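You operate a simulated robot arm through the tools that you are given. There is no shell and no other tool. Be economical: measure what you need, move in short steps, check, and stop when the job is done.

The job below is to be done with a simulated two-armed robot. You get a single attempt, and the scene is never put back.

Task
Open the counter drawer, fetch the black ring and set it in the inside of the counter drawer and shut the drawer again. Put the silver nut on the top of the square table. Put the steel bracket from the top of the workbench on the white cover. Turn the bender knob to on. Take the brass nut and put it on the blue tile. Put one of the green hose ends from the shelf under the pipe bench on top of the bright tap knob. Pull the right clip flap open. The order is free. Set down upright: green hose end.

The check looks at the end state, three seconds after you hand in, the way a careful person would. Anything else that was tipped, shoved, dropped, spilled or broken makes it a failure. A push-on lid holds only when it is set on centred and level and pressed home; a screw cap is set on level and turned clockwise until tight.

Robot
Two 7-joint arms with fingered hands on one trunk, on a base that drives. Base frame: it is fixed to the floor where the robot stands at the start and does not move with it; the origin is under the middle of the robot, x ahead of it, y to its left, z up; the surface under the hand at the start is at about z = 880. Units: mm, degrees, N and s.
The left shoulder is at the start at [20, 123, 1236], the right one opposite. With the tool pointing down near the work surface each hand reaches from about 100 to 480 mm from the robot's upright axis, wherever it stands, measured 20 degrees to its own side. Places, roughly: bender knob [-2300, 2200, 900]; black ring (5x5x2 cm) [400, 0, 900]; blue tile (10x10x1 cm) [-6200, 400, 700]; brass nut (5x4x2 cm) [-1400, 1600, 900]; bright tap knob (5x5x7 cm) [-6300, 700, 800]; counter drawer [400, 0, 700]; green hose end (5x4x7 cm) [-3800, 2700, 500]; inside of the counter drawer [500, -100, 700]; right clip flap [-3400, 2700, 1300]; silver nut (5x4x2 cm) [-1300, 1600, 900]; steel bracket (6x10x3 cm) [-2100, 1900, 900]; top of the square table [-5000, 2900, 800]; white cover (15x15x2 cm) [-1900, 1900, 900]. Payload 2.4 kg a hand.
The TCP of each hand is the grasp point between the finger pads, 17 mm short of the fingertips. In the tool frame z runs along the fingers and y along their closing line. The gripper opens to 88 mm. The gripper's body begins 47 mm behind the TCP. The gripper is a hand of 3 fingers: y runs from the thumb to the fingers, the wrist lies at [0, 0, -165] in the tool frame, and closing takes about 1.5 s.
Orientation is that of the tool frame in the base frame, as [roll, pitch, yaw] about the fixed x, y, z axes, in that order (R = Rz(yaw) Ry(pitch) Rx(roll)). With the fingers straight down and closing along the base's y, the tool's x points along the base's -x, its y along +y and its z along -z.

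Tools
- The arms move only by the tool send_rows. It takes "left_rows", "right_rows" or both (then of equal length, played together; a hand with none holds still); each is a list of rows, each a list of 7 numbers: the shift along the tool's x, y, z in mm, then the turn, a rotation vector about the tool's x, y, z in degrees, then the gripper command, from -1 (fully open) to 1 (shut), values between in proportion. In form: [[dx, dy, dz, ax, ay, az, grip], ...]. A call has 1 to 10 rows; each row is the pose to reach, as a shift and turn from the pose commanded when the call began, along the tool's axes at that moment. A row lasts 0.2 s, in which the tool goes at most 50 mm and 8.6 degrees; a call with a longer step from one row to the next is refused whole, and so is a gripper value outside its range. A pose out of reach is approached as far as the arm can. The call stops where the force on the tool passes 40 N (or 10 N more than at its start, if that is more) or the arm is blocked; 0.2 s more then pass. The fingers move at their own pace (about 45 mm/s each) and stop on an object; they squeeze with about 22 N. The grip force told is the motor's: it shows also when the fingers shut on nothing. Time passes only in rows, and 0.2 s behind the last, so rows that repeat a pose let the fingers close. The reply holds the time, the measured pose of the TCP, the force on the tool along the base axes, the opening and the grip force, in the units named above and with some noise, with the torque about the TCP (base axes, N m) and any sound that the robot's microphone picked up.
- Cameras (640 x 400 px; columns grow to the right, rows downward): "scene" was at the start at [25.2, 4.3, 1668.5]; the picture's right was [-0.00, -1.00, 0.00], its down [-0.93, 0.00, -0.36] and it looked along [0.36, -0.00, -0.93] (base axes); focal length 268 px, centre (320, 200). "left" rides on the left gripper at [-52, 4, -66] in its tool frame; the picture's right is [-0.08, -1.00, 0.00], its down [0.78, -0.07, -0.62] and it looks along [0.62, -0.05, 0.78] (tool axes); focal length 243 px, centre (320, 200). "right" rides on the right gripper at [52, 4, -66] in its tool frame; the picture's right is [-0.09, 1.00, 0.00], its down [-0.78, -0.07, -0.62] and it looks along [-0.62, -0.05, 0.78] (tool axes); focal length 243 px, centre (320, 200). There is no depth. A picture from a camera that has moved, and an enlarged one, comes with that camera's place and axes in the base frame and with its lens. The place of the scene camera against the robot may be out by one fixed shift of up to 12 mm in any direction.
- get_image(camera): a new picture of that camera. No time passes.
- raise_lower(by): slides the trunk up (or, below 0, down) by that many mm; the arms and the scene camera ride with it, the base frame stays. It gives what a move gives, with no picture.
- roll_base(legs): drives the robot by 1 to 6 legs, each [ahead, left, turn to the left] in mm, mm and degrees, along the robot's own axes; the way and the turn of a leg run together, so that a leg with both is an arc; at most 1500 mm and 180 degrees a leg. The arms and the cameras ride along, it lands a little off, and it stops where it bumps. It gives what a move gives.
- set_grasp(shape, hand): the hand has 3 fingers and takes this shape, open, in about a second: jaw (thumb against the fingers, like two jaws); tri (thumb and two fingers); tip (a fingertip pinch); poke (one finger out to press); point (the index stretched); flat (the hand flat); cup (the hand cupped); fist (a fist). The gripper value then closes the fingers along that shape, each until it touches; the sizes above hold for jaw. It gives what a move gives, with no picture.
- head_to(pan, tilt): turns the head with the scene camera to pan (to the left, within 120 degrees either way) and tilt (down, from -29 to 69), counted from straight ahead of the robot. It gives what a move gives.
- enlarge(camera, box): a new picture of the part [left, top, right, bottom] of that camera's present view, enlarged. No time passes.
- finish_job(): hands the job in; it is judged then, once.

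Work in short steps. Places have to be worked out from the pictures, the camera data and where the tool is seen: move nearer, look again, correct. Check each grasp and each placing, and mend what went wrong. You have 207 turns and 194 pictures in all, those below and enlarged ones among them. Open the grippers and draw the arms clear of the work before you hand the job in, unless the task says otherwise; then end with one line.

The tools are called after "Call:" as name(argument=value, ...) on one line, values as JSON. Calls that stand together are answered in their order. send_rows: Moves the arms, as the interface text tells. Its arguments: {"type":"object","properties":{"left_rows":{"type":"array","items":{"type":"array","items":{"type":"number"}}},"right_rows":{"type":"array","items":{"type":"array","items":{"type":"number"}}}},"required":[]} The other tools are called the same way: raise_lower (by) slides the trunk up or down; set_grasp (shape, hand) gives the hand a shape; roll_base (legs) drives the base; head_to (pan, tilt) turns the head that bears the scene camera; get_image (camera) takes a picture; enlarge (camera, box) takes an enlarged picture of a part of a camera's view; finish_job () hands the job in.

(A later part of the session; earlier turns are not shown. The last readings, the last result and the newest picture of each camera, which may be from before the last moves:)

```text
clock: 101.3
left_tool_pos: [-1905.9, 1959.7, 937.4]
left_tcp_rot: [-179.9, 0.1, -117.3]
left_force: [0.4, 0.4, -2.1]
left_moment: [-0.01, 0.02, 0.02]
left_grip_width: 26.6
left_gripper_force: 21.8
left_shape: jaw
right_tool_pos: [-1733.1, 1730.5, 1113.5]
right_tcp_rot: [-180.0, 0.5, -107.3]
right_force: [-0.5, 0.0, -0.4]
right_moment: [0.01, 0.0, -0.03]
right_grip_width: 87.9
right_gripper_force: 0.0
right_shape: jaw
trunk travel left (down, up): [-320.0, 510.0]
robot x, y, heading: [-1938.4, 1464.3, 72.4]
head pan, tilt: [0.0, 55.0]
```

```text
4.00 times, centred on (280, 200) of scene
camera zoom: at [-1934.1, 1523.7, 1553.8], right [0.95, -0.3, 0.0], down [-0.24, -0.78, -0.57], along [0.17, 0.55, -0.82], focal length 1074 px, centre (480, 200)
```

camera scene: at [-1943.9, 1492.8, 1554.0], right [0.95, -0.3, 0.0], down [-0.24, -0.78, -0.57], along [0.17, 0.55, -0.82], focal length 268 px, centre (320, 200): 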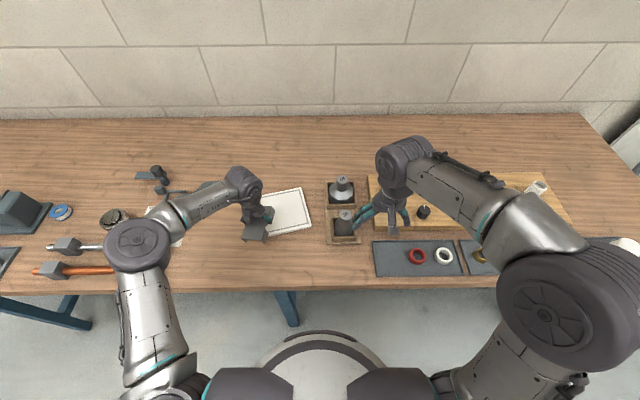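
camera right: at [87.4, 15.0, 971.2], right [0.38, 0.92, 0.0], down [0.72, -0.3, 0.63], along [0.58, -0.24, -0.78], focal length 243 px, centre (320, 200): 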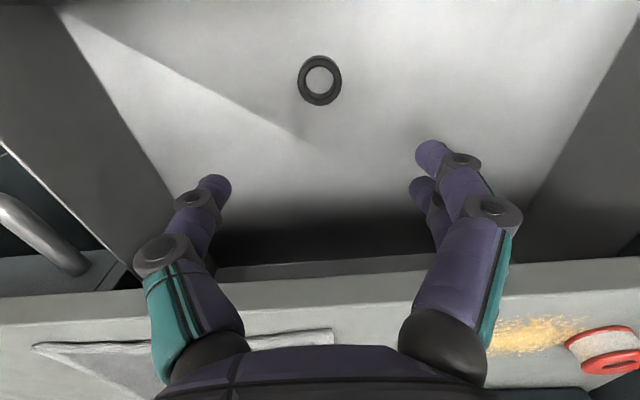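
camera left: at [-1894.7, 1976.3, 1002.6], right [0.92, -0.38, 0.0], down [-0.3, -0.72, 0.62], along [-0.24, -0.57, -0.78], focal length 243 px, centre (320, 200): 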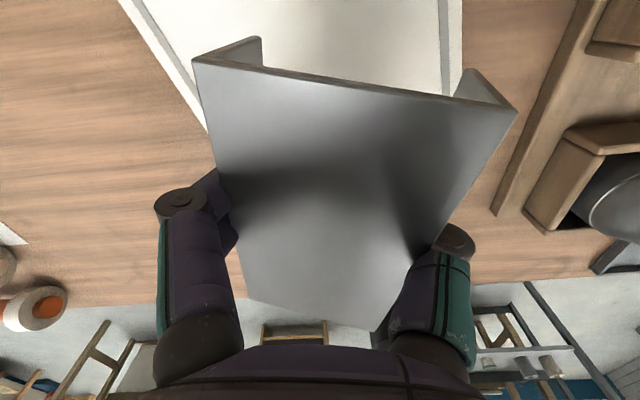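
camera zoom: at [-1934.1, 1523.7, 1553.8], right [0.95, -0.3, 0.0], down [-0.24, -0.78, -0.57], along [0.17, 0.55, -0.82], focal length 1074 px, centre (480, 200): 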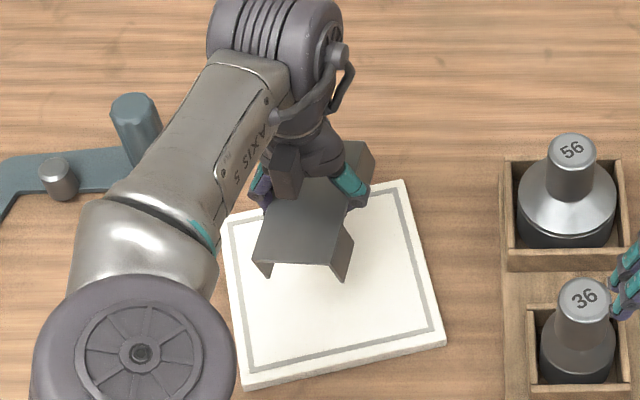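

Now above the cover centre within ~12 mm; ease back 10 mm and lower to contact.

Call:
send_rows(left_rows=[[8, 0, 20, 0, 0, 0, 1], [12, 2, 35, 0, 0, 0, 1], [12, 2, 43, 0, 0, 0, 1], [12, 2, 48, 0, 0, 0, 1], [12, 2, 52, 0, 0, 0, 1], [12, 2, 56, 0, 0, 0, 1], [12, 2, 60, 0, 0, 0, 1], [12, 2, 64, 0, 0, 0, 1]])

Call:
get_image(camera="left")

Call:
enlarge(camera="scene", box=[200, 150, 360, 250])

```text
clock: 103.1
left_tool_pos: [-1915.9, 1947.5, 876.6]
left_tcp_rot: [-180.0, 0.4, -117.1]
left_force: [-2.8, 0.2, 18.5]
left_moment: [0.08, 0.35, 0.04]
left_grip_width: 27.4
left_gripper_force: 22.2
left_shape: jaw
right_tool_pos: [-1735.6, 1728.0, 1115.3]
right_tcp_rot: [180.0, 0.8, -107.2]
right_force: [-0.5, 0.4, 0.0]
right_moment: [0.01, 0.0, -0.02]
right_grip_width: 87.8
right_gripper_force: 0.0
right_shape: jaw
trunk travel left (down, up): [-320.0, 510.0]
robot x, y, heading: [-1940.9, 1470.2, 72.7]
head pan, tilt: [0.0, 55.0]
```

```text
141 pictures are left
camera left: at [-1894.5, 1994.9, 940.7], right [0.93, -0.38, 0.0], down [-0.3, -0.73, 0.62], along [-0.23, -0.57, -0.79], focal length 243 px, centre (320, 200)
```

left: 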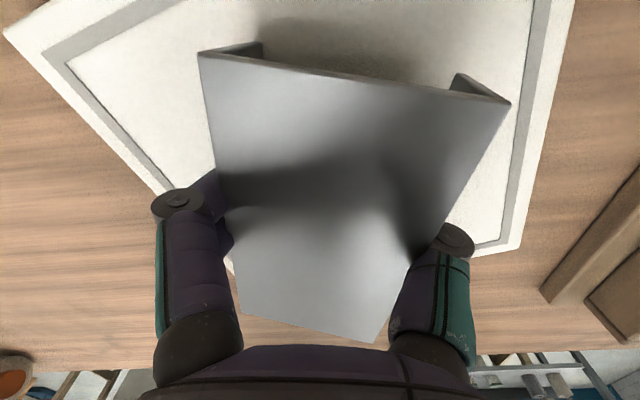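

```text
4.00 times, centred on (280, 200) of scene
camera zoom: at [-1935.2, 1520.2, 1554.3], right [0.95, -0.3, 0.0], down [-0.24, -0.78, -0.57], along [0.17, 0.55, -0.82], focal length 1074 px, centre (480, 200)
```

zoom: 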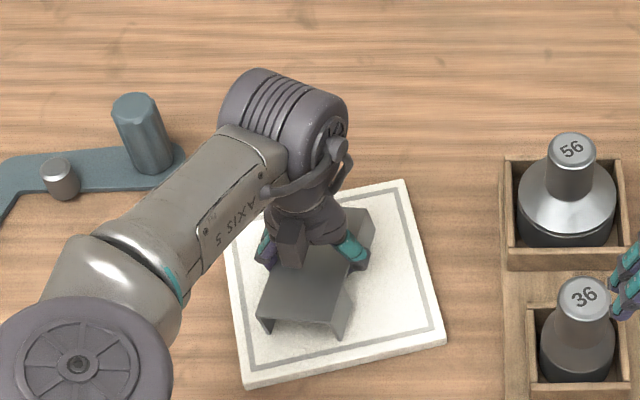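

Bracket is down on the cover, well inside the edges. Release and lift.

Call:
send_rows(left_rows=[[0, 0, -2, 0, 0, 0, 0.3], [0, 0, -3, 0, 0, 0, -0.2], [0, 0, -3, 0, 0, 0, -0.6], [0, 0, -3, 0, 0, 0, -1], [0, 0, -3, 0, 0, 0, -1], [0, 0, -3, 0, 0, 0, -1], [0, 0, -25, 0, 0, 0, -1], [0, 0, -65, 0, 0, 0, -1], [0, 0, -110, 0, 0, 0, -1], [0, 0, -150, 0, 0, 0, -1]])

Call:
get_image(camera="left")

Call:
get_image(camera="scene")

```text
clock: 104.4
left_tool_pos: [-1912.3, 1948.5, 877.9]
left_tcp_rot: [-179.7, 0.3, -117.5]
left_force: [1.1, -2.9, 4.2]
left_moment: [0.03, 0.12, 0.07]
left_grip_width: 87.9
left_gripper_force: 0.1
left_shape: jaw
right_tool_pos: [-1735.9, 1730.5, 1114.3]
right_tcp_rot: [-180.0, 0.5, -107.3]
right_force: [-0.3, -0.5, -1.0]
right_moment: [-0.03, 0.03, 0.03]
right_grip_width: 88.0
right_gripper_force: 0.2
right_shape: jaw
trunk travel left (down, up): [-320.0, 510.0]
robot x, y, heading: [-1937.9, 1467.6, 72.4]
head pan, tilt: [0.0, 55.0]
stopped in row 6 (left hand): the force on the tool passed its limit at 47 N (the readings are from after the stop); the commanded pose is now the measured one
```

```text
139 pictures are left
camera left: at [-1892.5, 1996.7, 942.8], right [0.92, -0.38, 0.01], down [-0.3, -0.73, 0.62], along [-0.23, -0.57, -0.79], focal length 243 px, centre (320, 200)
```

left: 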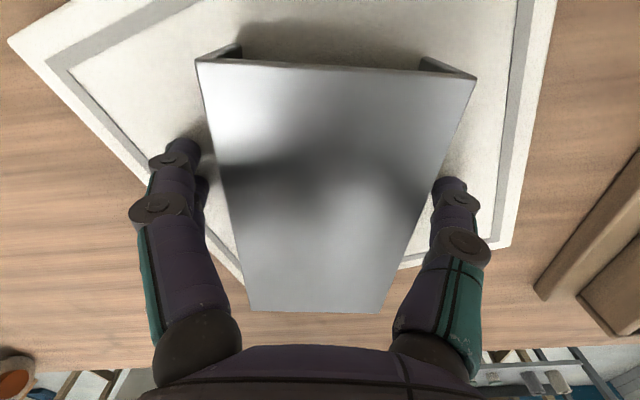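

```text
138 pictures are left
camera scene: at [-1935.6, 1523.7, 1553.5], right [0.95, -0.3, 0.0], down [-0.24, -0.78, -0.57], along [0.17, 0.55, -0.82], focal length 268 px, centre (320, 200)
```

scene: 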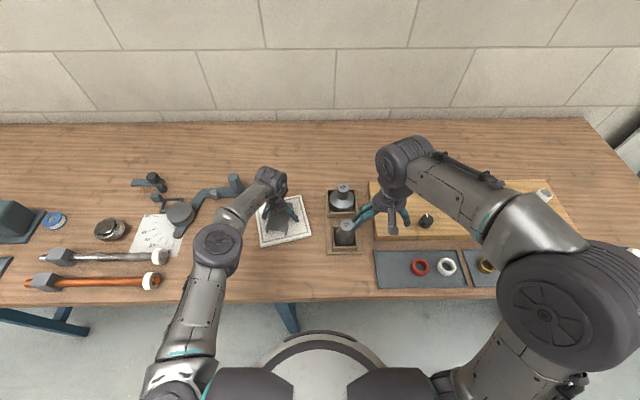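

Fingers are open and free of the bracket; lift straight up and raise the trunk to view the bender.

Call:
send_rows(left_rows=[[0, 0, -10, 0, 0, 0, -1], [0, 0, -30, 0, 0, 0, -1], [0, 0, -65, 0, 0, 0, -1], [0, 0, -105, 0, 0, 0, -1], [0, 0, -145, 0, 0, 0, -1], [50, 0, -145, 0, 0, 0, -1], [100, 0, -145, 0, 0, 0, -1], [150, 0, -145, 0, 0, 0, -1]])

Call:
enlarge(camera="scene", box=[200, 140, 360, 260])

Call:
enlarge(camera="scene", box=[90, 140, 270, 260])

```text
clock: 106.2
left_tool_pos: [-1982.2, 1818.5, 1024.3]
left_tcp_rot: [-179.8, 0.3, -117.2]
left_force: [-1.0, 0.6, -0.5]
left_moment: [-0.01, -0.01, 0.02]
left_grip_width: 88.3
left_gripper_force: 0.1
left_shape: jaw
right_tool_pos: [-1735.8, 1728.5, 1114.2]
right_tcp_rot: [179.9, 0.8, -107.4]
right_force: [-0.3, 0.2, 0.6]
right_moment: [0.01, -0.01, -0.01]
right_grip_width: 87.7
right_gripper_force: 0.0
right_shape: jaw
trunk travel left (down, up): [-320.0, 510.0]
robot x, y, heading: [-1939.9, 1465.5, 72.5]
head pan, tilt: [0.0, 55.0]
```

```text
3.33 times, centred on (280, 200) of scene
camera zoom: at [-1935.2, 1520.9, 1554.0], right [0.95, -0.3, 0.0], down [-0.24, -0.78, -0.57], along [0.17, 0.55, -0.82], focal length 895 px, centre (453, 200)
```

zoom: 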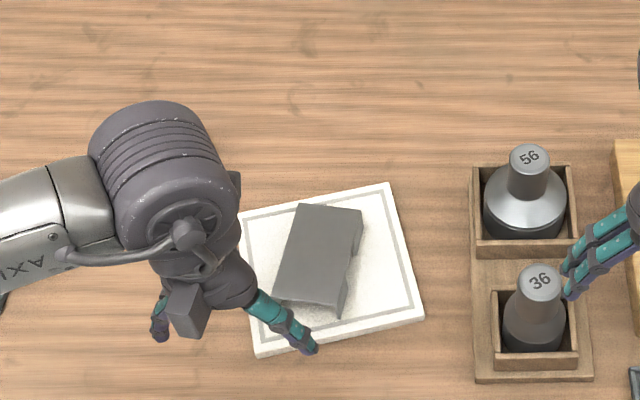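

```text
3.33 times, centred on (180, 200) of scene
camera zoom: at [-1935.2, 1520.9, 1554.0], right [0.95, -0.3, 0.0], down [-0.24, -0.78, -0.57], along [0.17, 0.55, -0.82], focal length 895 px, centre (787, 200)
```

zoom: 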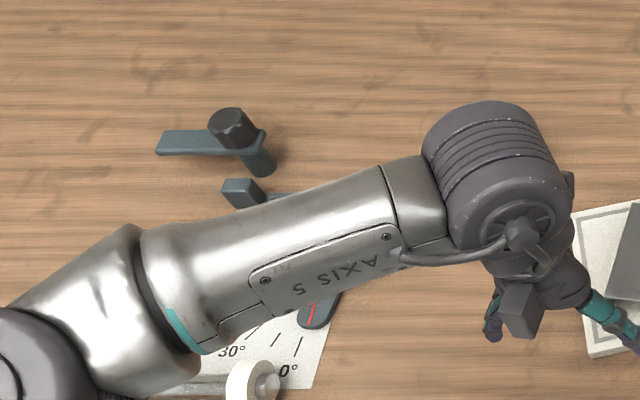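

Bracket sits on the cover. Now the bender: back up a little, shift left, and take a closer look.

Call:
roll_base(legs=[[-40, 0, 0], [0, 330, 0]])

Call:
send_rows(left_rows=[[45, 20, 0, 0, 0, 0, -1], [80, 50, 0, 0, 0, 0, -1], [110, 85, 0, 0, 0, 0, -1], [110, 130, 0, 0, 0, 0, -1]])

Call:
enlarge(camera="scene", box=[220, 120, 400, 240])

Call:
get_image(camera="scene")

```text
clock: 108.9
left_tool_pos: [-2310.7, 1877.1, 1022.7]
left_tcp_rot: [-179.7, 0.4, -117.1]
left_force: [1.0, -0.1, 0.1]
left_moment: [-0.02, 0.0, -0.01]
left_grip_width: 87.8
left_gripper_force: 0.1
left_shape: jaw
right_tool_pos: [-2063.5, 1788.9, 1115.4]
right_tcp_rot: [-179.9, 0.7, -107.2]
right_force: [0.2, -0.2, -1.3]
right_moment: [0.02, -0.01, 0.0]
right_grip_width: 87.9
right_gripper_force: 0.0
right_shape: jaw
trunk travel left (down, up): [-320.0, 510.0]
robot x, y, heading: [-2268.3, 1526.4, 72.5]
head pan, tilt: [0.0, 55.0]
```

```text
clock: 109.9
left_tool_pos: [-2475.1, 1836.9, 1026.8]
left_tcp_rot: [-179.8, 0.4, -117.2]
left_force: [-0.3, 0.4, -0.4]
left_moment: [-0.01, 0.0, 0.02]
left_grip_width: 88.1
left_gripper_force: 0.2
left_shape: jaw
right_tool_pos: [-2061.6, 1789.0, 1113.8]
right_tcp_rot: [-180.0, 0.7, -107.2]
right_force: [0.1, -0.6, -0.3]
right_moment: [0.02, -0.01, 0.02]
right_grip_width: 88.0
right_gripper_force: 0.0
right_shape: jaw
trunk travel left (down, up): [-320.0, 510.0]
robot x, y, heading: [-2263.7, 1525.3, 72.6]
head pan, tilt: [0.0, 55.0]
```

```text
3.33 times, centred on (310, 180) of scene
camera zoom: at [-2262.5, 1580.7, 1554.0], right [0.95, -0.3, 0.0], down [-0.24, -0.78, -0.57], along [0.17, 0.55, -0.82], focal length 895 px, centre (353, 267)
```

zoom: 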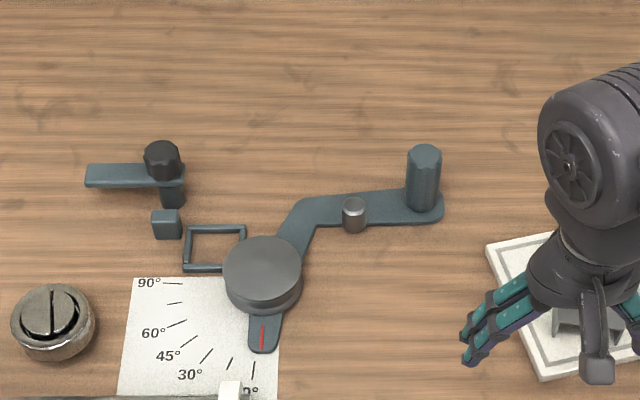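

```text
134 pictures are left
camera scene: at [-2262.5, 1580.7, 1554.0], right [0.95, -0.3, 0.0], down [-0.24, -0.78, -0.57], along [0.17, 0.55, -0.82], focal length 268 px, centre (320, 200)
```

scene: 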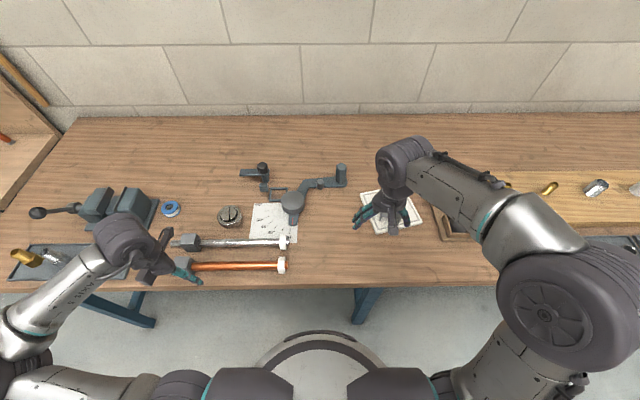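

Zoom tightly on the black knob for marks.

Call:
enlarge(camera="scene", box=[236, 150, 286, 184])

Call:
enlarge(camera="scene", box=[270, 155, 360, 215])

```text
11.76 times, centred on (261, 167) of scene
camera zoom: at [-2262.5, 1580.7, 1554.0], right [0.95, -0.3, 0.0], down [-0.24, -0.78, -0.57], along [0.17, 0.55, -0.82], focal length 3159 px, centre (1014, 588)
```

zoom: 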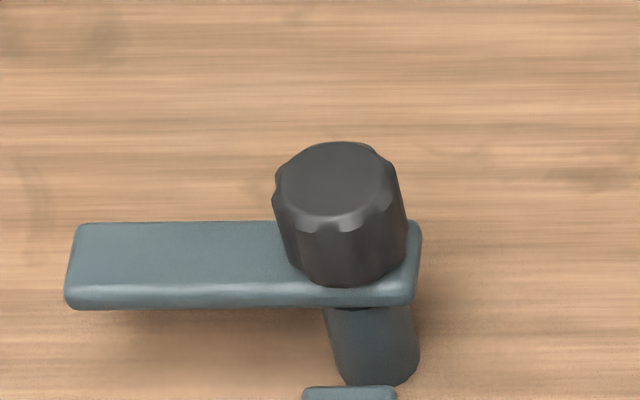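

```text
6.67 times, centred on (315, 185) of scene
camera zoom: at [-2262.5, 1580.7, 1554.0], right [0.95, -0.3, 0.0], down [-0.24, -0.78, -0.57], along [0.17, 0.55, -0.82], focal length 1790 px, centre (353, 300)
```

zoom: 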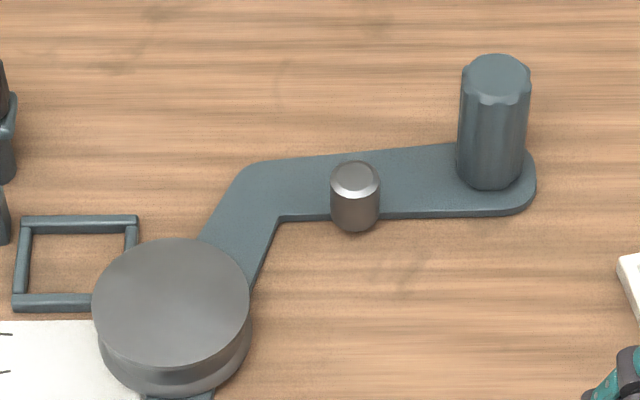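

No marks visible from here. I tilt the left hand forward ~48° to bring its camera over the knob, shifting the base left/ahead.

Call:
roll_base(legs=[[0, 80, 0], [40, 0, 0]])

Call:
send_rows(left_rows=[[0, 0, -15, 0, 0, -5, -1], [0, 0, -30, 0, 0, -10, -1]])

Call:
send_rows(left_rows=[[0, 0, -10, 0, -8, 0, -1], [0, 0, -20, 0, -16, 0, -1], [0, 0, -30, 0, -24, 0, -1], [0, 0, -40, 0, -32, 0, -1], [0, 0, -50, 0, -40, 0, -1], [0, 0, -50, 0, -48, 0, -1]])

Call:
get_image(camera="left")

```text
clock: 111.4
left_tool_pos: [-2540.7, 1899.2, 1025.7]
left_tcp_rot: [-179.6, 0.3, -117.2]
left_force: [0.4, -0.2, 0.1]
left_moment: [-0.01, 0.0, 0.0]
left_grip_width: 88.1
left_gripper_force: 0.1
left_shape: jaw
right_tool_pos: [-2128.6, 1853.2, 1114.0]
right_tcp_rot: [-180.0, 0.6, -107.1]
right_force: [0.1, 1.4, -0.1]
right_moment: [-0.01, -0.02, -0.01]
right_grip_width: 88.0
right_gripper_force: 0.0
right_shape: jaw
trunk travel left (down, up): [-320.0, 510.0]
robot x, y, heading: [-2336.3, 1587.9, 73.0]
head pan, tilt: [0.0, 55.0]
```

```text
clock: 112.0
left_tool_pos: [-2541.5, 1899.2, 1055.9]
left_tcp_rot: [-179.7, 0.3, -107.0]
left_force: [-0.6, -0.9, 0.3]
left_moment: [-0.01, 0.01, -0.01]
left_grip_width: 87.6
left_gripper_force: 0.0
left_shape: jaw
right_tool_pos: [-2128.1, 1851.9, 1113.8]
right_tcp_rot: [-180.0, 0.6, -107.1]
right_force: [0.0, -0.8, 0.1]
right_moment: [0.01, 0.02, -0.04]
right_grip_width: 87.7
right_gripper_force: 0.0
right_shape: jaw
trunk travel left (down, up): [-320.0, 510.0]
robot x, y, heading: [-2329.6, 1590.7, 73.0]
head pan, tilt: [0.0, 55.0]
```

```text
clock: 113.4
left_tool_pos: [-2547.8, 1908.6, 1116.5]
left_tcp_rot: [-179.5, 48.3, -106.8]
left_force: [-0.6, -0.3, -0.1]
left_moment: [0.02, 0.01, -0.03]
left_grip_width: 87.9
left_gripper_force: 0.0
left_shape: jaw
left hand out of reach, approached as far as the arm can: row 6
right_tool_pos: [-2128.8, 1850.6, 1113.6]
right_tcp_rot: [180.0, 0.8, -107.1]
right_force: [0.2, 0.7, -0.2]
right_moment: [-0.01, -0.01, -0.04]
right_grip_width: 87.7
right_gripper_force: 0.0
right_shape: jaw
trunk travel left (down, up): [-320.0, 510.0]
robot x, y, heading: [-2331.9, 1593.2, 72.6]
head pan, tilt: [0.0, 55.0]
```

```text
131 pictures are left
camera left: at [-2555.1, 1894.9, 1197.3], right [0.97, -0.24, 0.07], down [-0.23, -0.96, -0.17], along [0.11, 0.15, -0.98], focal length 243 px, centre (320, 200)
```

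left: 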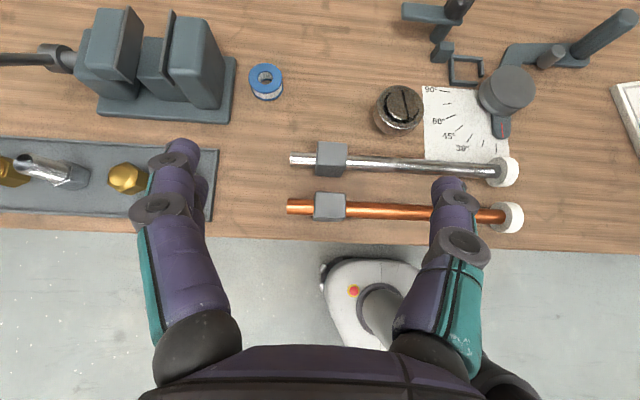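

Good view angle. Move the hand toward the knob for a close look.

Call:
send_rows(left_rows=[[-14, -25, 34, 0, 0, 0, -1], [-28, -50, 68, 0, 0, 0, -1], [-42, -75, 102, 0, 0, 0, -1], [-56, -100, 136, 0, 0, 0, -1], [-70, -125, 170, 0, 0, 0, -1], [-84, -150, 204, 0, 0, 0, -1], [-98, -175, 238, 0, 0, 0, -1], [-112, -199, 272, 0, 0, 0, -1]])

Call:
get_image(camera="left")

```text
clock: 115.2
left_tool_pos: [-2276.2, 2116.5, 1018.4]
left_tcp_rot: [-179.5, 48.3, -106.8]
left_force: [0.7, -0.7, 0.5]
left_moment: [-0.02, 0.01, 0.04]
left_grip_width: 87.9
left_gripper_force: 0.0
left_shape: jaw
right_tool_pos: [-2126.9, 1851.0, 1114.1]
right_tcp_rot: [179.9, 0.7, -107.2]
right_force: [0.6, -0.2, 1.2]
right_moment: [0.0, -0.01, -0.01]
right_grip_width: 87.7
right_gripper_force: 0.0
right_shape: jaw
trunk travel left (down, up): [-320.0, 510.0]
robot x, y, heading: [-2334.0, 1591.3, 72.8]
head pan, tilt: [0.0, 55.0]
```

```text
130 pictures are left
camera left: at [-2283.7, 2103.1, 1099.6], right [0.97, -0.24, 0.07], down [-0.23, -0.96, -0.17], along [0.11, 0.15, -0.98], focal length 243 px, centre (320, 200)
```

left: 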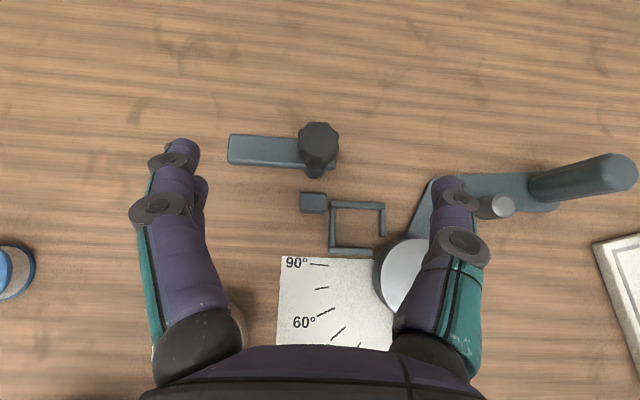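

Call:
enlarge(camera="left", box=[210, 100, 400, 270])

```text
2.35 times, centred on (305, 185) of left
camera zoom: at [-2283.7, 2103.1, 1099.6], right [0.97, -0.24, 0.07], down [-0.23, -0.96, -0.17], along [0.11, 0.15, -0.98], focal length 571 px, centre (355, 235)
```

zoom: 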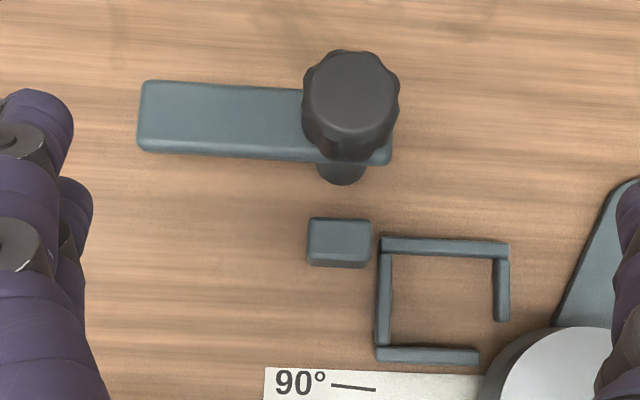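

Knob top ≈(−2256,2175,925), Ø31, no label visible. I approach along the tool axis and grip it.

Call:
send_rows(left_rows=[[20, -2, 30, 0, 0, 0, -1], [34, -2, 60, 0, 0, 0, -1], [34, -2, 85, 0, 0, 0, -1], [34, -2, 100, 0, 0, 0, -1]])

Call:
get_image(camera="left")

Call:
enlarge(camera="scene", box=[220, 120, 400, 240])

```text
clock: 116.2
left_tool_pos: [-2257.3, 2164.3, 928.8]
left_tcp_rot: [-179.5, 48.3, -106.7]
left_force: [-0.6, 0.5, -0.1]
left_moment: [0.0, 0.0, -0.01]
left_grip_width: 88.1
left_gripper_force: 0.1
left_shape: jaw
right_tool_pos: [-2128.0, 1850.7, 1112.9]
right_tcp_rot: [-180.0, 0.7, -107.0]
right_force: [0.0, 0.2, 0.2]
right_moment: [0.01, 0.0, -0.01]
right_grip_width: 87.8
right_gripper_force: 0.1
right_shape: jaw
trunk travel left (down, up): [-320.0, 510.0]
robot x, y, heading: [-2331.0, 1582.6, 72.7]
head pan, tilt: [0.0, 55.0]
```

```text
128 pictures are left
camera left: at [-2266.6, 2151.1, 1009.4], right [0.97, -0.24, 0.07], down [-0.23, -0.96, -0.17], along [0.11, 0.15, -0.98], focal length 243 px, centre (320, 200)
```

left: 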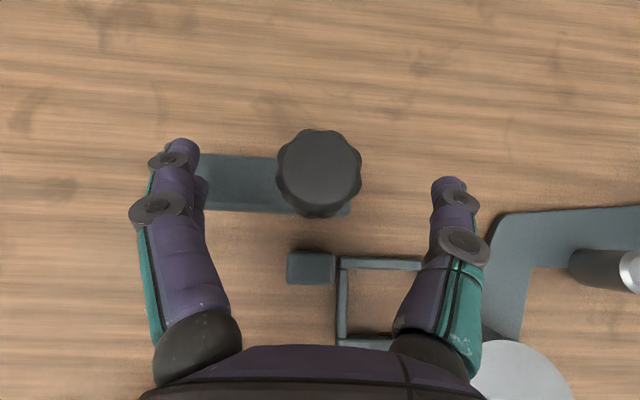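

```text
3.33 times, centred on (310, 180) of scene
camera zoom: at [-2327.7, 1642.7, 1554.0], right [0.96, -0.3, 0.0], down [-0.24, -0.78, -0.57], along [0.17, 0.55, -0.82], focal length 895 px, centre (353, 267)
```

zoom: 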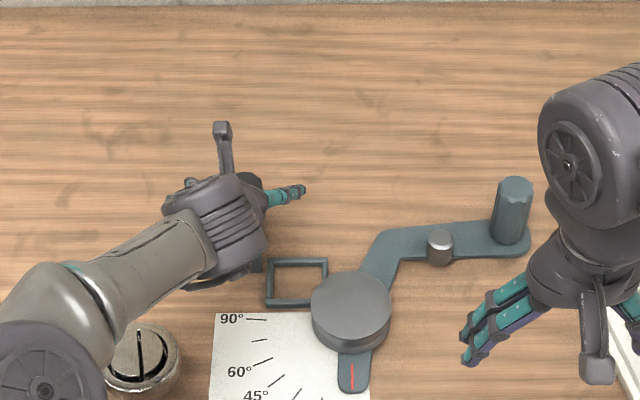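

Centred. Advance 18 mm and close on the knob.

Call:
send_rows(left_rows=[[1, 0, 9, 0, 0, 0, -1], [2, 0, 18, 0, 0, 0, -1], [2, 0, 18, 0, 0, 0, 0], [2, 0, 18, 0, 0, 0, 1], [2, 0, 18, 0, 0, 0, 1], [2, 0, 18, 0, 0, 0, 1], [2, 0, 18, 0, 0, 0, 1], [2, 0, 18, 0, 0, 0, 1], [2, 0, 18, 0, 0, 0, 1]])

Call:
get_image(camera="left")

```text
clock: 118.2
left_tool_pos: [-2252.8, 2176.0, 916.1]
left_tcp_rot: [-179.7, 48.5, -106.9]
left_force: [5.7, 6.0, 14.7]
left_moment: [0.29, 0.88, -0.03]
left_grip_width: 30.9
left_gripper_force: 21.9
left_shape: jaw
right_tool_pos: [-2128.2, 1850.6, 1114.6]
right_tcp_rot: [179.9, 0.7, -107.2]
right_force: [0.0, 0.3, -0.3]
right_moment: [0.01, -0.02, 0.02]
right_grip_width: 87.7
right_gripper_force: 0.0
right_shape: jaw
trunk travel left (down, up): [-320.0, 510.0]
robot x, y, heading: [-2333.9, 1584.9, 72.7]
head pan, tilt: [0.0, 55.0]
```

```text
126 pictures are left
camera left: at [-2261.6, 2162.0, 997.0], right [0.97, -0.24, 0.07], down [-0.23, -0.96, -0.17], along [0.11, 0.15, -0.98], focal length 243 px, centre (320, 200)
```

left: 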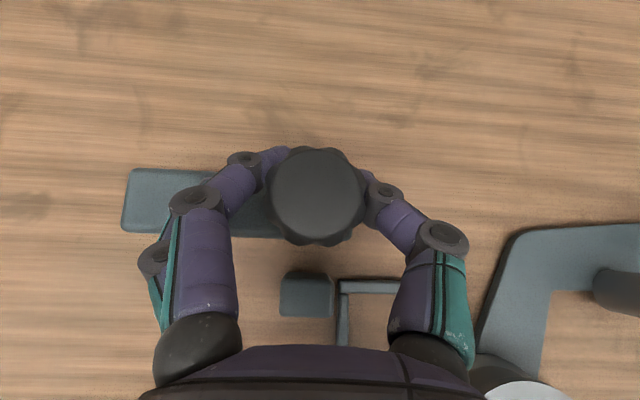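

Gripped. Try turning clockwise 24° while watching torque and sound.

Call:
send_rows(left_rows=[[-1, 0, -2, 0, 0, 0, 1], [-1, 0, -2, 5.94, 0, 5.35, 1], [-1, 0, -2, 11.9, 0, 10.7, 1], [-1, 0, -2, 17.8, 0, 16.0, 1], [-1, 0, -2, 17.8, 0, 16.0, 1]])

Call:
get_image(camera="left")

```text
clock: 119.4
left_tool_pos: [-2251.4, 2176.7, 915.1]
left_tcp_rot: [-179.5, 48.3, -130.8]
left_force: [19.4, 21.3, 4.2]
left_moment: [0.15, 0.01, 0.36]
left_grip_width: 17.1
left_gripper_force: 22.0
left_shape: jaw
right_tool_pos: [-2124.5, 1853.2, 1113.6]
right_tcp_rot: [179.9, 0.7, -107.2]
right_force: [-0.2, 0.4, 0.6]
right_moment: [-0.05, -0.03, -0.02]
right_grip_width: 87.9
right_gripper_force: 0.2
right_shape: jaw
trunk travel left (down, up): [-320.0, 510.0]
robot x, y, heading: [-2331.9, 1592.4, 72.6]
head pan, tilt: [0.0, 55.0]
```

```text
125 pictures are left
camera left: at [-2263.6, 2167.7, 996.8], right [0.79, -0.61, 0.07], down [-0.6, -0.78, -0.17], along [0.16, 0.09, -0.98], focal length 243 px, centre (320, 200)
```

left: 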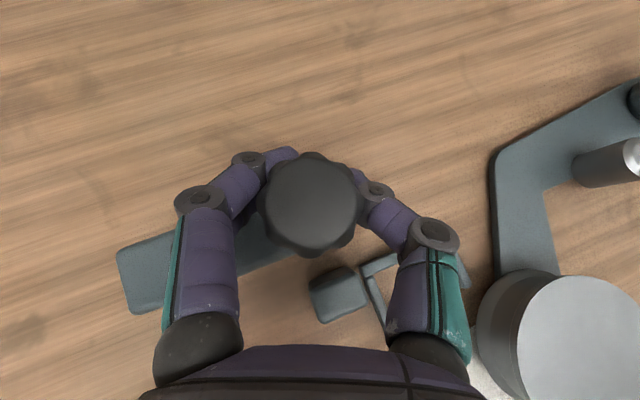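

Call:
enlarge(camera="left", box=[220, 130, 400, 280])

Call:
send_rows(left_rows=[[0, 0, 0, 5.94, 0, 5.35, 1], [0, 0, 0, 11.9, 0, 10.7, 1], [0, 0, 0, 11.9, 0, 10.7, 1]])

Call:
enlarge(camera="left", box=[220, 130, 400, 280])

```text
2.67 times, centred on (310, 205) of left
camera zoom: at [-2263.6, 2167.7, 996.8], right [0.79, -0.61, 0.07], down [-0.6, -0.78, -0.17], along [0.16, 0.09, -0.98], focal length 647 px, centre (347, 187)
```

zoom: 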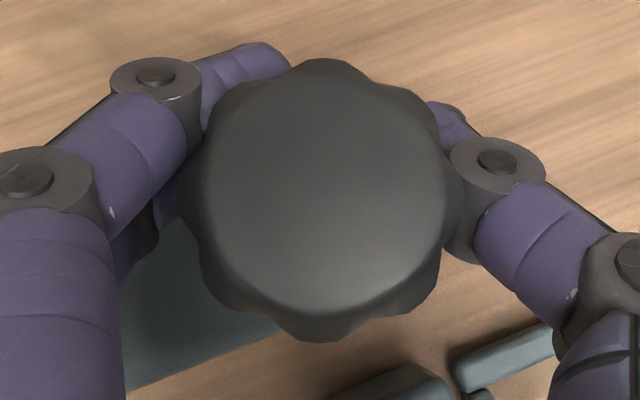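

```text
clock: 119.8
left_tool_pos: [-2249.1, 2174.3, 915.8]
left_tcp_rot: [-179.5, 49.0, -137.1]
left_force: [17.6, 23.2, -3.0]
left_moment: [0.08, -0.09, 0.16]
left_grip_width: 16.1
left_gripper_force: 22.3
left_shape: jaw
left hand out of reach, approached as far as the arm can: row 1, 2
right_tool_pos: [-2125.9, 1854.5, 1112.6]
right_tcp_rot: [179.9, 0.5, -107.3]
right_force: [-0.6, 0.3, 0.2]
right_moment: [0.02, 0.03, 0.03]
right_grip_width: 87.6
right_gripper_force: 0.1
right_shape: jaw
trunk travel left (down, up): [-320.0, 510.0]
robot x, y, heading: [-2337.8, 1589.1, 72.4]
head pan, tilt: [0.0, 55.0]
stopped in row 2 (left hand): the force on the tool passed its limit at 45 N (the readings are from after the stop); the commanded pose is now the measured one
```

```text
2.67 times, centred on (310, 205) of left
camera zoom: at [-2263.0, 2166.7, 996.9], right [0.71, -0.7, 0.07], down [-0.68, -0.71, -0.18], along [0.18, 0.08, -0.98], focal length 647 px, centre (347, 187)
```

zoom: 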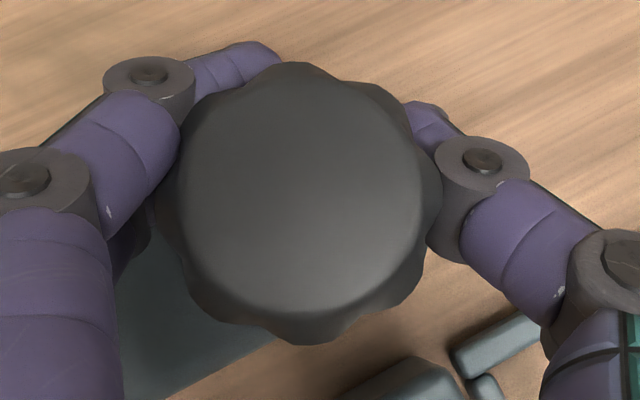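

Unclear whether the knob itself turned. Release, back off to the earlier viewpoint and compare the lobes and bar.

Call:
send_rows(left_rows=[[0, 0, 0, 0, 0, 0, -1], [0, 0, 0, 0, 0, 0, -1], [0, 0, 0, 0, 0, 0, -1], [0, 0, 0, 0, 0, 0, -1], [0, 0, 0, 0, 0, 0, -1], [0, 0, -30, -5.9, 0, -5.3, -1], [0, 0, -60, -11.9, 0, -10.7, -1], [0, 0, -90, -17.8, 0, -16, -1], [0, 0, -110, -22.5, 0, -20.2, -1]])

Call:
enlarge(camera="left", box=[210, 100, 400, 270])

```text
clock: 121.8
left_tool_pos: [-2314.5, 2117.3, 990.5]
left_tcp_rot: [-179.1, 48.7, -106.4]
left_force: [0.8, -0.7, -0.8]
left_moment: [0.0, -0.02, 0.01]
left_grip_width: 88.0
left_gripper_force: 0.0
left_shape: jaw
right_tool_pos: [-2128.4, 1850.7, 1113.6]
right_tcp_rot: [179.9, 0.7, -107.2]
right_force: [-0.1, -0.4, 0.1]
right_moment: [0.01, -0.02, 0.0]
right_grip_width: 87.8
right_gripper_force: 0.1
right_shape: jaw
trunk travel left (down, up): [-320.0, 510.0]
robot x, y, heading: [-2334.3, 1591.3, 72.8]
head pan, tilt: [0.0, 55.0]
```

```text
2.35 times, centred on (305, 185) of left
camera zoom: at [-2324.2, 2102.3, 1070.7], right [0.97, -0.24, 0.07], down [-0.22, -0.96, -0.18], along [0.11, 0.15, -0.98], focal length 571 px, centre (355, 235)
```

zoom: 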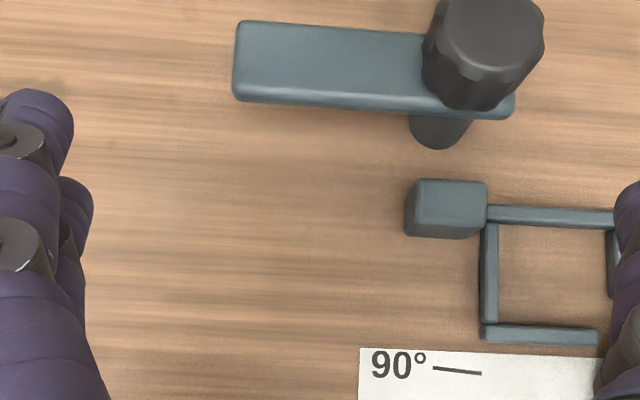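

Call:
send_rows(left_rows=[[-28, -36, -10, 0, 0, 0, -1], [-28, -36, -10, 0, 0, 0, -1]])

Call:
enlarge(camera="left", box=[270, 100, 370, 180])

```text
clock: 122.4
left_tool_pos: [-2278.2, 2115.5, 1016.5]
left_tcp_rot: [-179.0, 48.9, -106.2]
left_force: [0.3, 1.2, 0.2]
left_moment: [0.04, 0.0, 0.03]
left_grip_width: 88.1
left_gripper_force: 0.1
left_shape: jaw
right_tool_pos: [-2127.9, 1852.0, 1114.2]
right_tcp_rot: [180.0, 0.7, -107.2]
right_force: [-0.7, -0.6, 0.0]
right_moment: [-0.02, -0.01, 0.01]
right_grip_width: 88.0
right_gripper_force: 0.0
right_shape: jaw
trunk travel left (down, up): [-320.0, 510.0]
robot x, y, heading: [-2332.6, 1587.6, 72.8]
head pan, tilt: [0.0, 55.0]
```

```text
5.00 times, centred on (320, 140) of left
camera zoom: at [-2287.3, 2101.6, 1097.5], right [0.97, -0.24, 0.07], down [-0.22, -0.96, -0.18], along [0.11, 0.15, -0.98], focal length 1213 px, centre (320, 500)
```

zoom: 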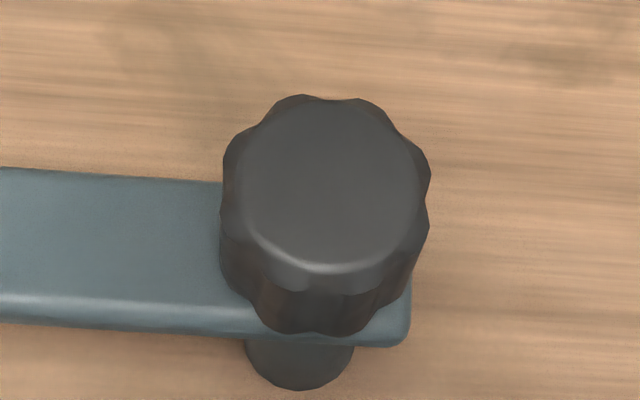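

The lobe pattern seems shifted, so it likely turned. I set up a longer clockwise stroke: first rotate the hand 40° counter-clockwise off the knob.

Call:
send_rows(left_rows=[[0, 0, -10, -6, 0, -5.3, -1], [0, 0, -20, -12, 0, -10.6, -1], [0, 0, -20, -18, 0, -15.9, -1], [0, 0, -20, -24, 0, -21.2, -1], [0, 0, -20, -30, 0, -26.5, -1]])

Call:
get_image(camera="left")

```text
clock: 123.6
left_tool_pos: [-2281.9, 2101.5, 1031.6]
left_tcp_rot: [-179.1, 48.2, -66.2]
left_force: [0.5, 0.4, 0.2]
left_moment: [0.02, -0.01, 0.03]
left_grip_width: 88.0
left_gripper_force: 0.1
left_shape: jaw
right_tool_pos: [-2127.0, 1851.0, 1114.5]
right_tcp_rot: [179.9, 0.7, -107.2]
right_force: [-0.1, 0.0, -0.9]
right_moment: [0.0, 0.0, -0.02]
right_grip_width: 88.0
right_gripper_force: 0.0
right_shape: jaw
trunk travel left (down, up): [-320.0, 510.0]
robot x, y, heading: [-2328.5, 1586.1, 72.5]
head pan, tilt: [0.0, 55.0]
```

```text
120 pictures are left
camera left: at [-2280.2, 2085.0, 1111.9], right [0.89, 0.44, 0.07], down [0.45, -0.88, -0.17], along [-0.01, 0.18, -0.98], focal length 243 px, centre (320, 200)
```

left: 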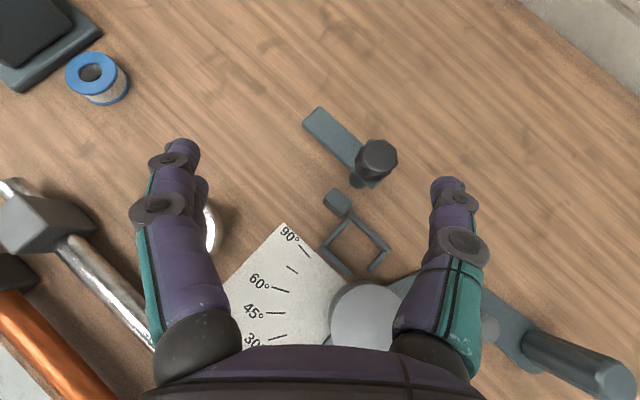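

Call:
send_rows(left_rows=[[24, -28, 20, 0, 0, 0, -1], [48, -57, 40, 0, 0, 0, -1], [48, -57, 75, 0, 0, 0, -1], [48, -57, 100, 0, 0, 0, -1]])

Call:
get_image(camera="left")

```text
clock: 124.6
left_tool_pos: [-2258.0, 2129.8, 946.1]
left_tcp_rot: [-179.2, 48.2, -66.6]
left_force: [0.2, -0.3, -0.7]
left_moment: [0.02, -0.01, 0.02]
left_grip_width: 88.2
left_gripper_force: 0.1
left_shape: jaw
left hand out of reach, approached as far as the arm can: row 2, 3, 4
right_tool_pos: [-2127.3, 1850.8, 1114.1]
right_tcp_rot: [179.9, 0.8, -107.3]
right_force: [0.0, 1.5, -0.1]
right_moment: [0.0, 0.01, 0.01]
right_grip_width: 87.7
right_gripper_force: 0.1
right_shape: jaw
trunk travel left (down, up): [-320.0, 510.0]
robot x, y, heading: [-2331.9, 1590.0, 72.5]
head pan, tilt: [0.0, 55.0]
```

```text
119 pictures are left
camera left: at [-2256.4, 2112.9, 1026.5], right [0.9, 0.44, 0.07], down [0.44, -0.88, -0.17], along [-0.01, 0.18, -0.98], focal length 243 px, centre (320, 200)
```

left: 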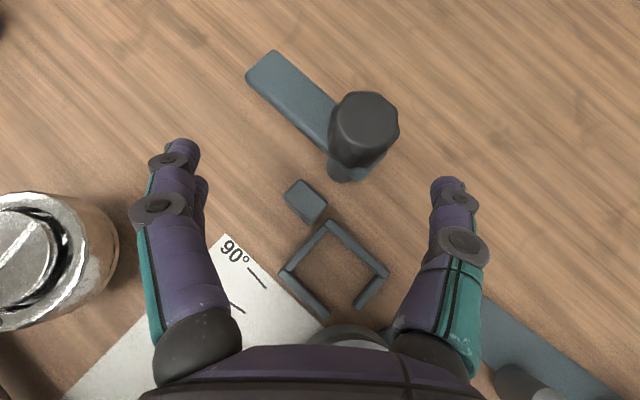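

Reach is short on this side; shift base right 50, forward 25 and trunk down 60.

Call:
send_rows(left_rows=[[-15, 0, -40, 0, 0, 0, -1], [-40, 0, -60, 0, 0, 0, -1]])

Call:
roll_base(legs=[[0, -55, 0], [28, 0, 0]])

Call:
raise_lower(by=-60)

Call:
get_image(camera="left")

```text
clock: 125.2
left_tool_pos: [-2251.4, 2113.4, 1015.4]
left_tcp_rot: [-179.1, 48.2, -66.3]
left_force: [-1.2, 0.6, 0.0]
left_moment: [-0.03, 0.01, 0.02]
left_grip_width: 88.0
left_gripper_force: 0.1
left_shape: jaw
right_tool_pos: [-2127.2, 1851.2, 1114.2]
right_tcp_rot: [179.9, 0.7, -107.2]
right_force: [0.7, 0.1, 0.4]
right_moment: [0.01, -0.02, 0.02]
right_grip_width: 87.8
right_gripper_force: 0.1
right_shape: jaw
trunk travel left (down, up): [-320.0, 510.0]
robot x, y, heading: [-2333.1, 1586.7, 72.8]
head pan, tilt: [0.0, 55.0]
```

```text
clock: 126.6
left_tool_pos: [-2189.4, 2125.5, 1015.3]
left_tcp_rot: [-179.2, 48.1, -66.6]
left_force: [-0.6, 0.0, -0.3]
left_moment: [0.0, 0.04, 0.01]
left_grip_width: 87.9
left_gripper_force: 0.0
left_shape: jaw
right_tool_pos: [-2065.3, 1864.4, 1113.9]
right_tcp_rot: [179.9, 0.7, -107.4]
right_force: [0.2, 0.6, 0.7]
right_moment: [-0.03, 0.01, 0.01]
right_grip_width: 88.1
right_gripper_force: 0.0
right_shape: jaw
trunk travel left (down, up): [-320.0, 510.0]
robot x, y, heading: [-2273.4, 1604.6, 72.7]
head pan, tilt: [0.0, 55.0]
```

```text
clock: 127.6
left_tool_pos: [-2191.0, 2124.8, 955.0]
left_tcp_rot: [-179.1, 48.2, -66.5]
left_force: [0.2, -1.0, -0.2]
left_moment: [0.02, 0.0, -0.01]
left_grip_width: 88.1
left_gripper_force: 0.0
left_shape: jaw
right_tool_pos: [-2067.8, 1862.0, 1053.5]
right_tcp_rot: [179.9, 0.7, -107.3]
right_force: [0.3, 0.3, -0.6]
right_moment: [0.0, 0.0, 0.02]
right_grip_width: 87.9
right_gripper_force: 0.1
right_shape: jaw
trunk travel left (down, up): [-260.0, 570.0]
robot x, y, heading: [-2270.2, 1602.2, 72.7]
head pan, tilt: [0.0, 55.0]
```

```text
118 pictures are left
camera left: at [-2188.9, 2108.3, 1037.2], right [0.9, 0.44, 0.07], down [0.44, -0.88, -0.17], along [-0.01, 0.18, -0.98], focal length 243 px, centre (320, 200)
```

left: 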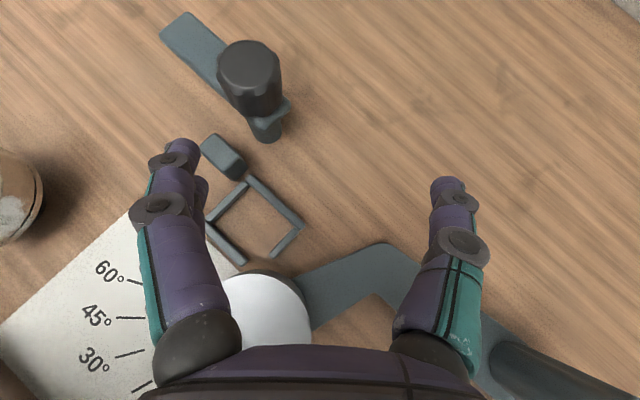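

Call:
send_rows(left_rows=[[-19, 18, 0, 0, 0, 0, -1], [-19, 36, 15, 0, 0, 0, -1], [-19, 36, 40, 0, 0, 0, -1], [-19, 36, 60, 0, 0, 0, -1]])

Call:
get_image(camera="left")

```text
clock: 128.6
left_tool_pos: [-2245.8, 2163.4, 930.2]
left_tcp_rot: [-179.3, 48.2, -66.4]
left_force: [-0.5, 0.7, 0.1]
left_moment: [0.01, -0.01, -0.01]
left_grip_width: 87.8
left_gripper_force: 0.1
left_shape: jaw
right_tool_pos: [-2067.2, 1861.5, 1053.7]
right_tcp_rot: [180.0, 0.7, -107.3]
right_force: [-0.4, -0.4, 0.2]
right_moment: [0.0, -0.02, -0.02]
right_grip_width: 87.8
right_gripper_force: 0.1
right_shape: jaw
trunk travel left (down, up): [-260.0, 570.0]
robot x, y, heading: [-2275.3, 1599.3, 72.9]
head pan, tilt: [0.0, 55.0]
```

```text
117 pictures are left
camera left: at [-2245.3, 2146.9, 1011.0], right [0.9, 0.44, 0.07], down [0.44, -0.88, -0.17], along [-0.01, 0.18, -0.98], focal length 243 px, centre (320, 200)
```

left: 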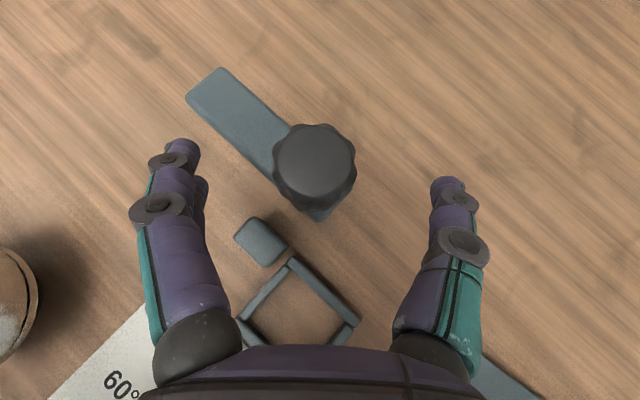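

Aligned. Grip the knob.

Call:
send_rows(left_rows=[[0, 0, 9, 0, 0, 0, -1], [0, 0, 17, 0, 0, 0, -1], [0, 0, 17, 0, 0, 0, 0], [0, 0, 17, 0, 0, 0, 1], [0, 0, 17, 0, 0, 0, 1], [0, 0, 17, 0, 0, 0, 1], [0, 0, 17, 0, 0, 0, 1], [0, 0, 17, 0, 0, 0, 1], [0, 0, 17, 0, 0, 0, 1]])

Call:
enlarge(camera="left", box=[220, 130, 400, 280])

Call:
send_rows(left_rows=[[0, 0, 0, 5.96, 0, 5.33, 1], [0, 0, 0, 11.9, 0, 10.7, 1], [0, 0, 0, 17.9, 0, 16.0, 1], [0, 0, 0, 23.8, 0, 21.3, 1], [0, 0, 0, 29.8, 0, 26.7, 1], [0, 0, 0, 35.8, 0, 32, 1], [0, 0, 0, 41.7, 0, 37.3, 1]])

Call:
enlarge(camera="left", box=[220, 130, 400, 280])

```text
clock: 130.6
left_tool_pos: [-2250.8, 2174.1, 918.8]
left_tcp_rot: [-179.1, 48.2, -66.6]
left_force: [-3.5, 4.9, -0.2]
left_moment: [0.01, 0.04, 0.08]
left_grip_width: 24.0
left_gripper_force: 21.8
left_shape: jaw
right_tool_pos: [-2067.1, 1861.9, 1053.4]
right_tcp_rot: [180.0, 0.6, -107.2]
right_force: [0.0, -0.3, -0.4]
right_moment: [-0.01, -0.01, -0.04]
right_grip_width: 87.8
right_gripper_force: 0.0
right_shape: jaw
trunk travel left (down, up): [-260.0, 570.0]
robot x, y, heading: [-2269.9, 1600.1, 72.4]
head pan, tilt: [0.0, 55.0]
```

```text
2.67 times, centred on (310, 205) of left
camera zoom: at [-2249.6, 2159.2, 999.9], right [0.9, 0.44, 0.07], down [0.45, -0.88, -0.17], along [-0.01, 0.18, -0.98], focal length 647 px, centre (347, 187)
```

zoom: 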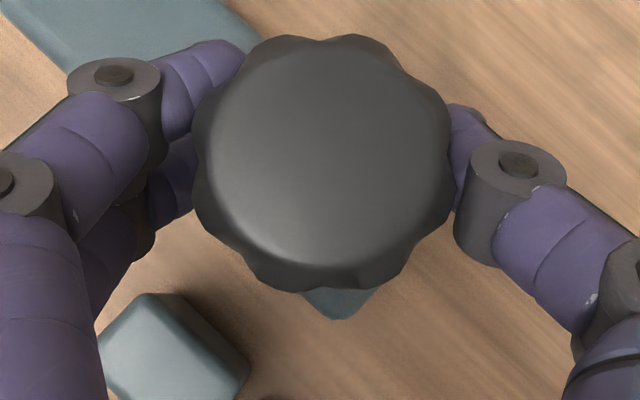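

```text
clock: 132.2
left_tool_pos: [-2247.7, 2179.3, 916.4]
left_tcp_rot: [-179.3, 48.7, -122.7]
left_force: [10.8, 34.7, 3.8]
left_moment: [0.18, -0.04, 0.31]
left_grip_width: 16.7
left_gripper_force: 21.7
left_shape: jaw
right_tool_pos: [-2065.2, 1865.1, 1053.6]
right_tcp_rot: [180.0, 0.4, -107.2]
right_force: [-0.2, 0.1, -0.2]
right_moment: [-0.05, 0.01, 0.01]
right_grip_width: 88.0
right_gripper_force: 0.0
right_shape: jaw
trunk travel left (down, up): [-260.0, 570.0]
robot x, y, heading: [-2271.1, 1601.4, 72.7]
head pan, tilt: [0.0, 55.0]
```

```text
2.67 times, centred on (310, 205) of left
camera zoom: at [-2259.5, 2168.0, 998.6], right [0.86, -0.5, 0.07], down [-0.48, -0.86, -0.18], along [0.15, 0.12, -0.98], focal length 647 px, centre (347, 187)
```

zoom: 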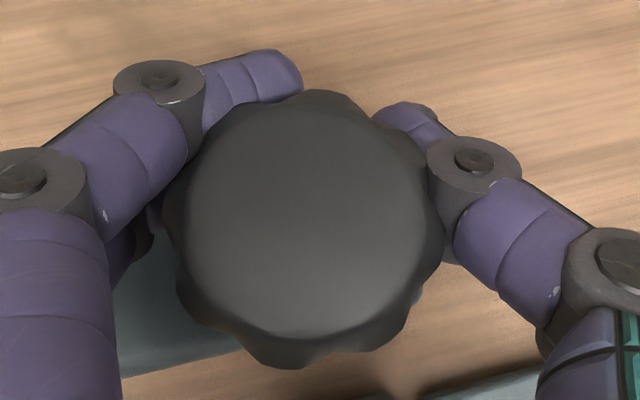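

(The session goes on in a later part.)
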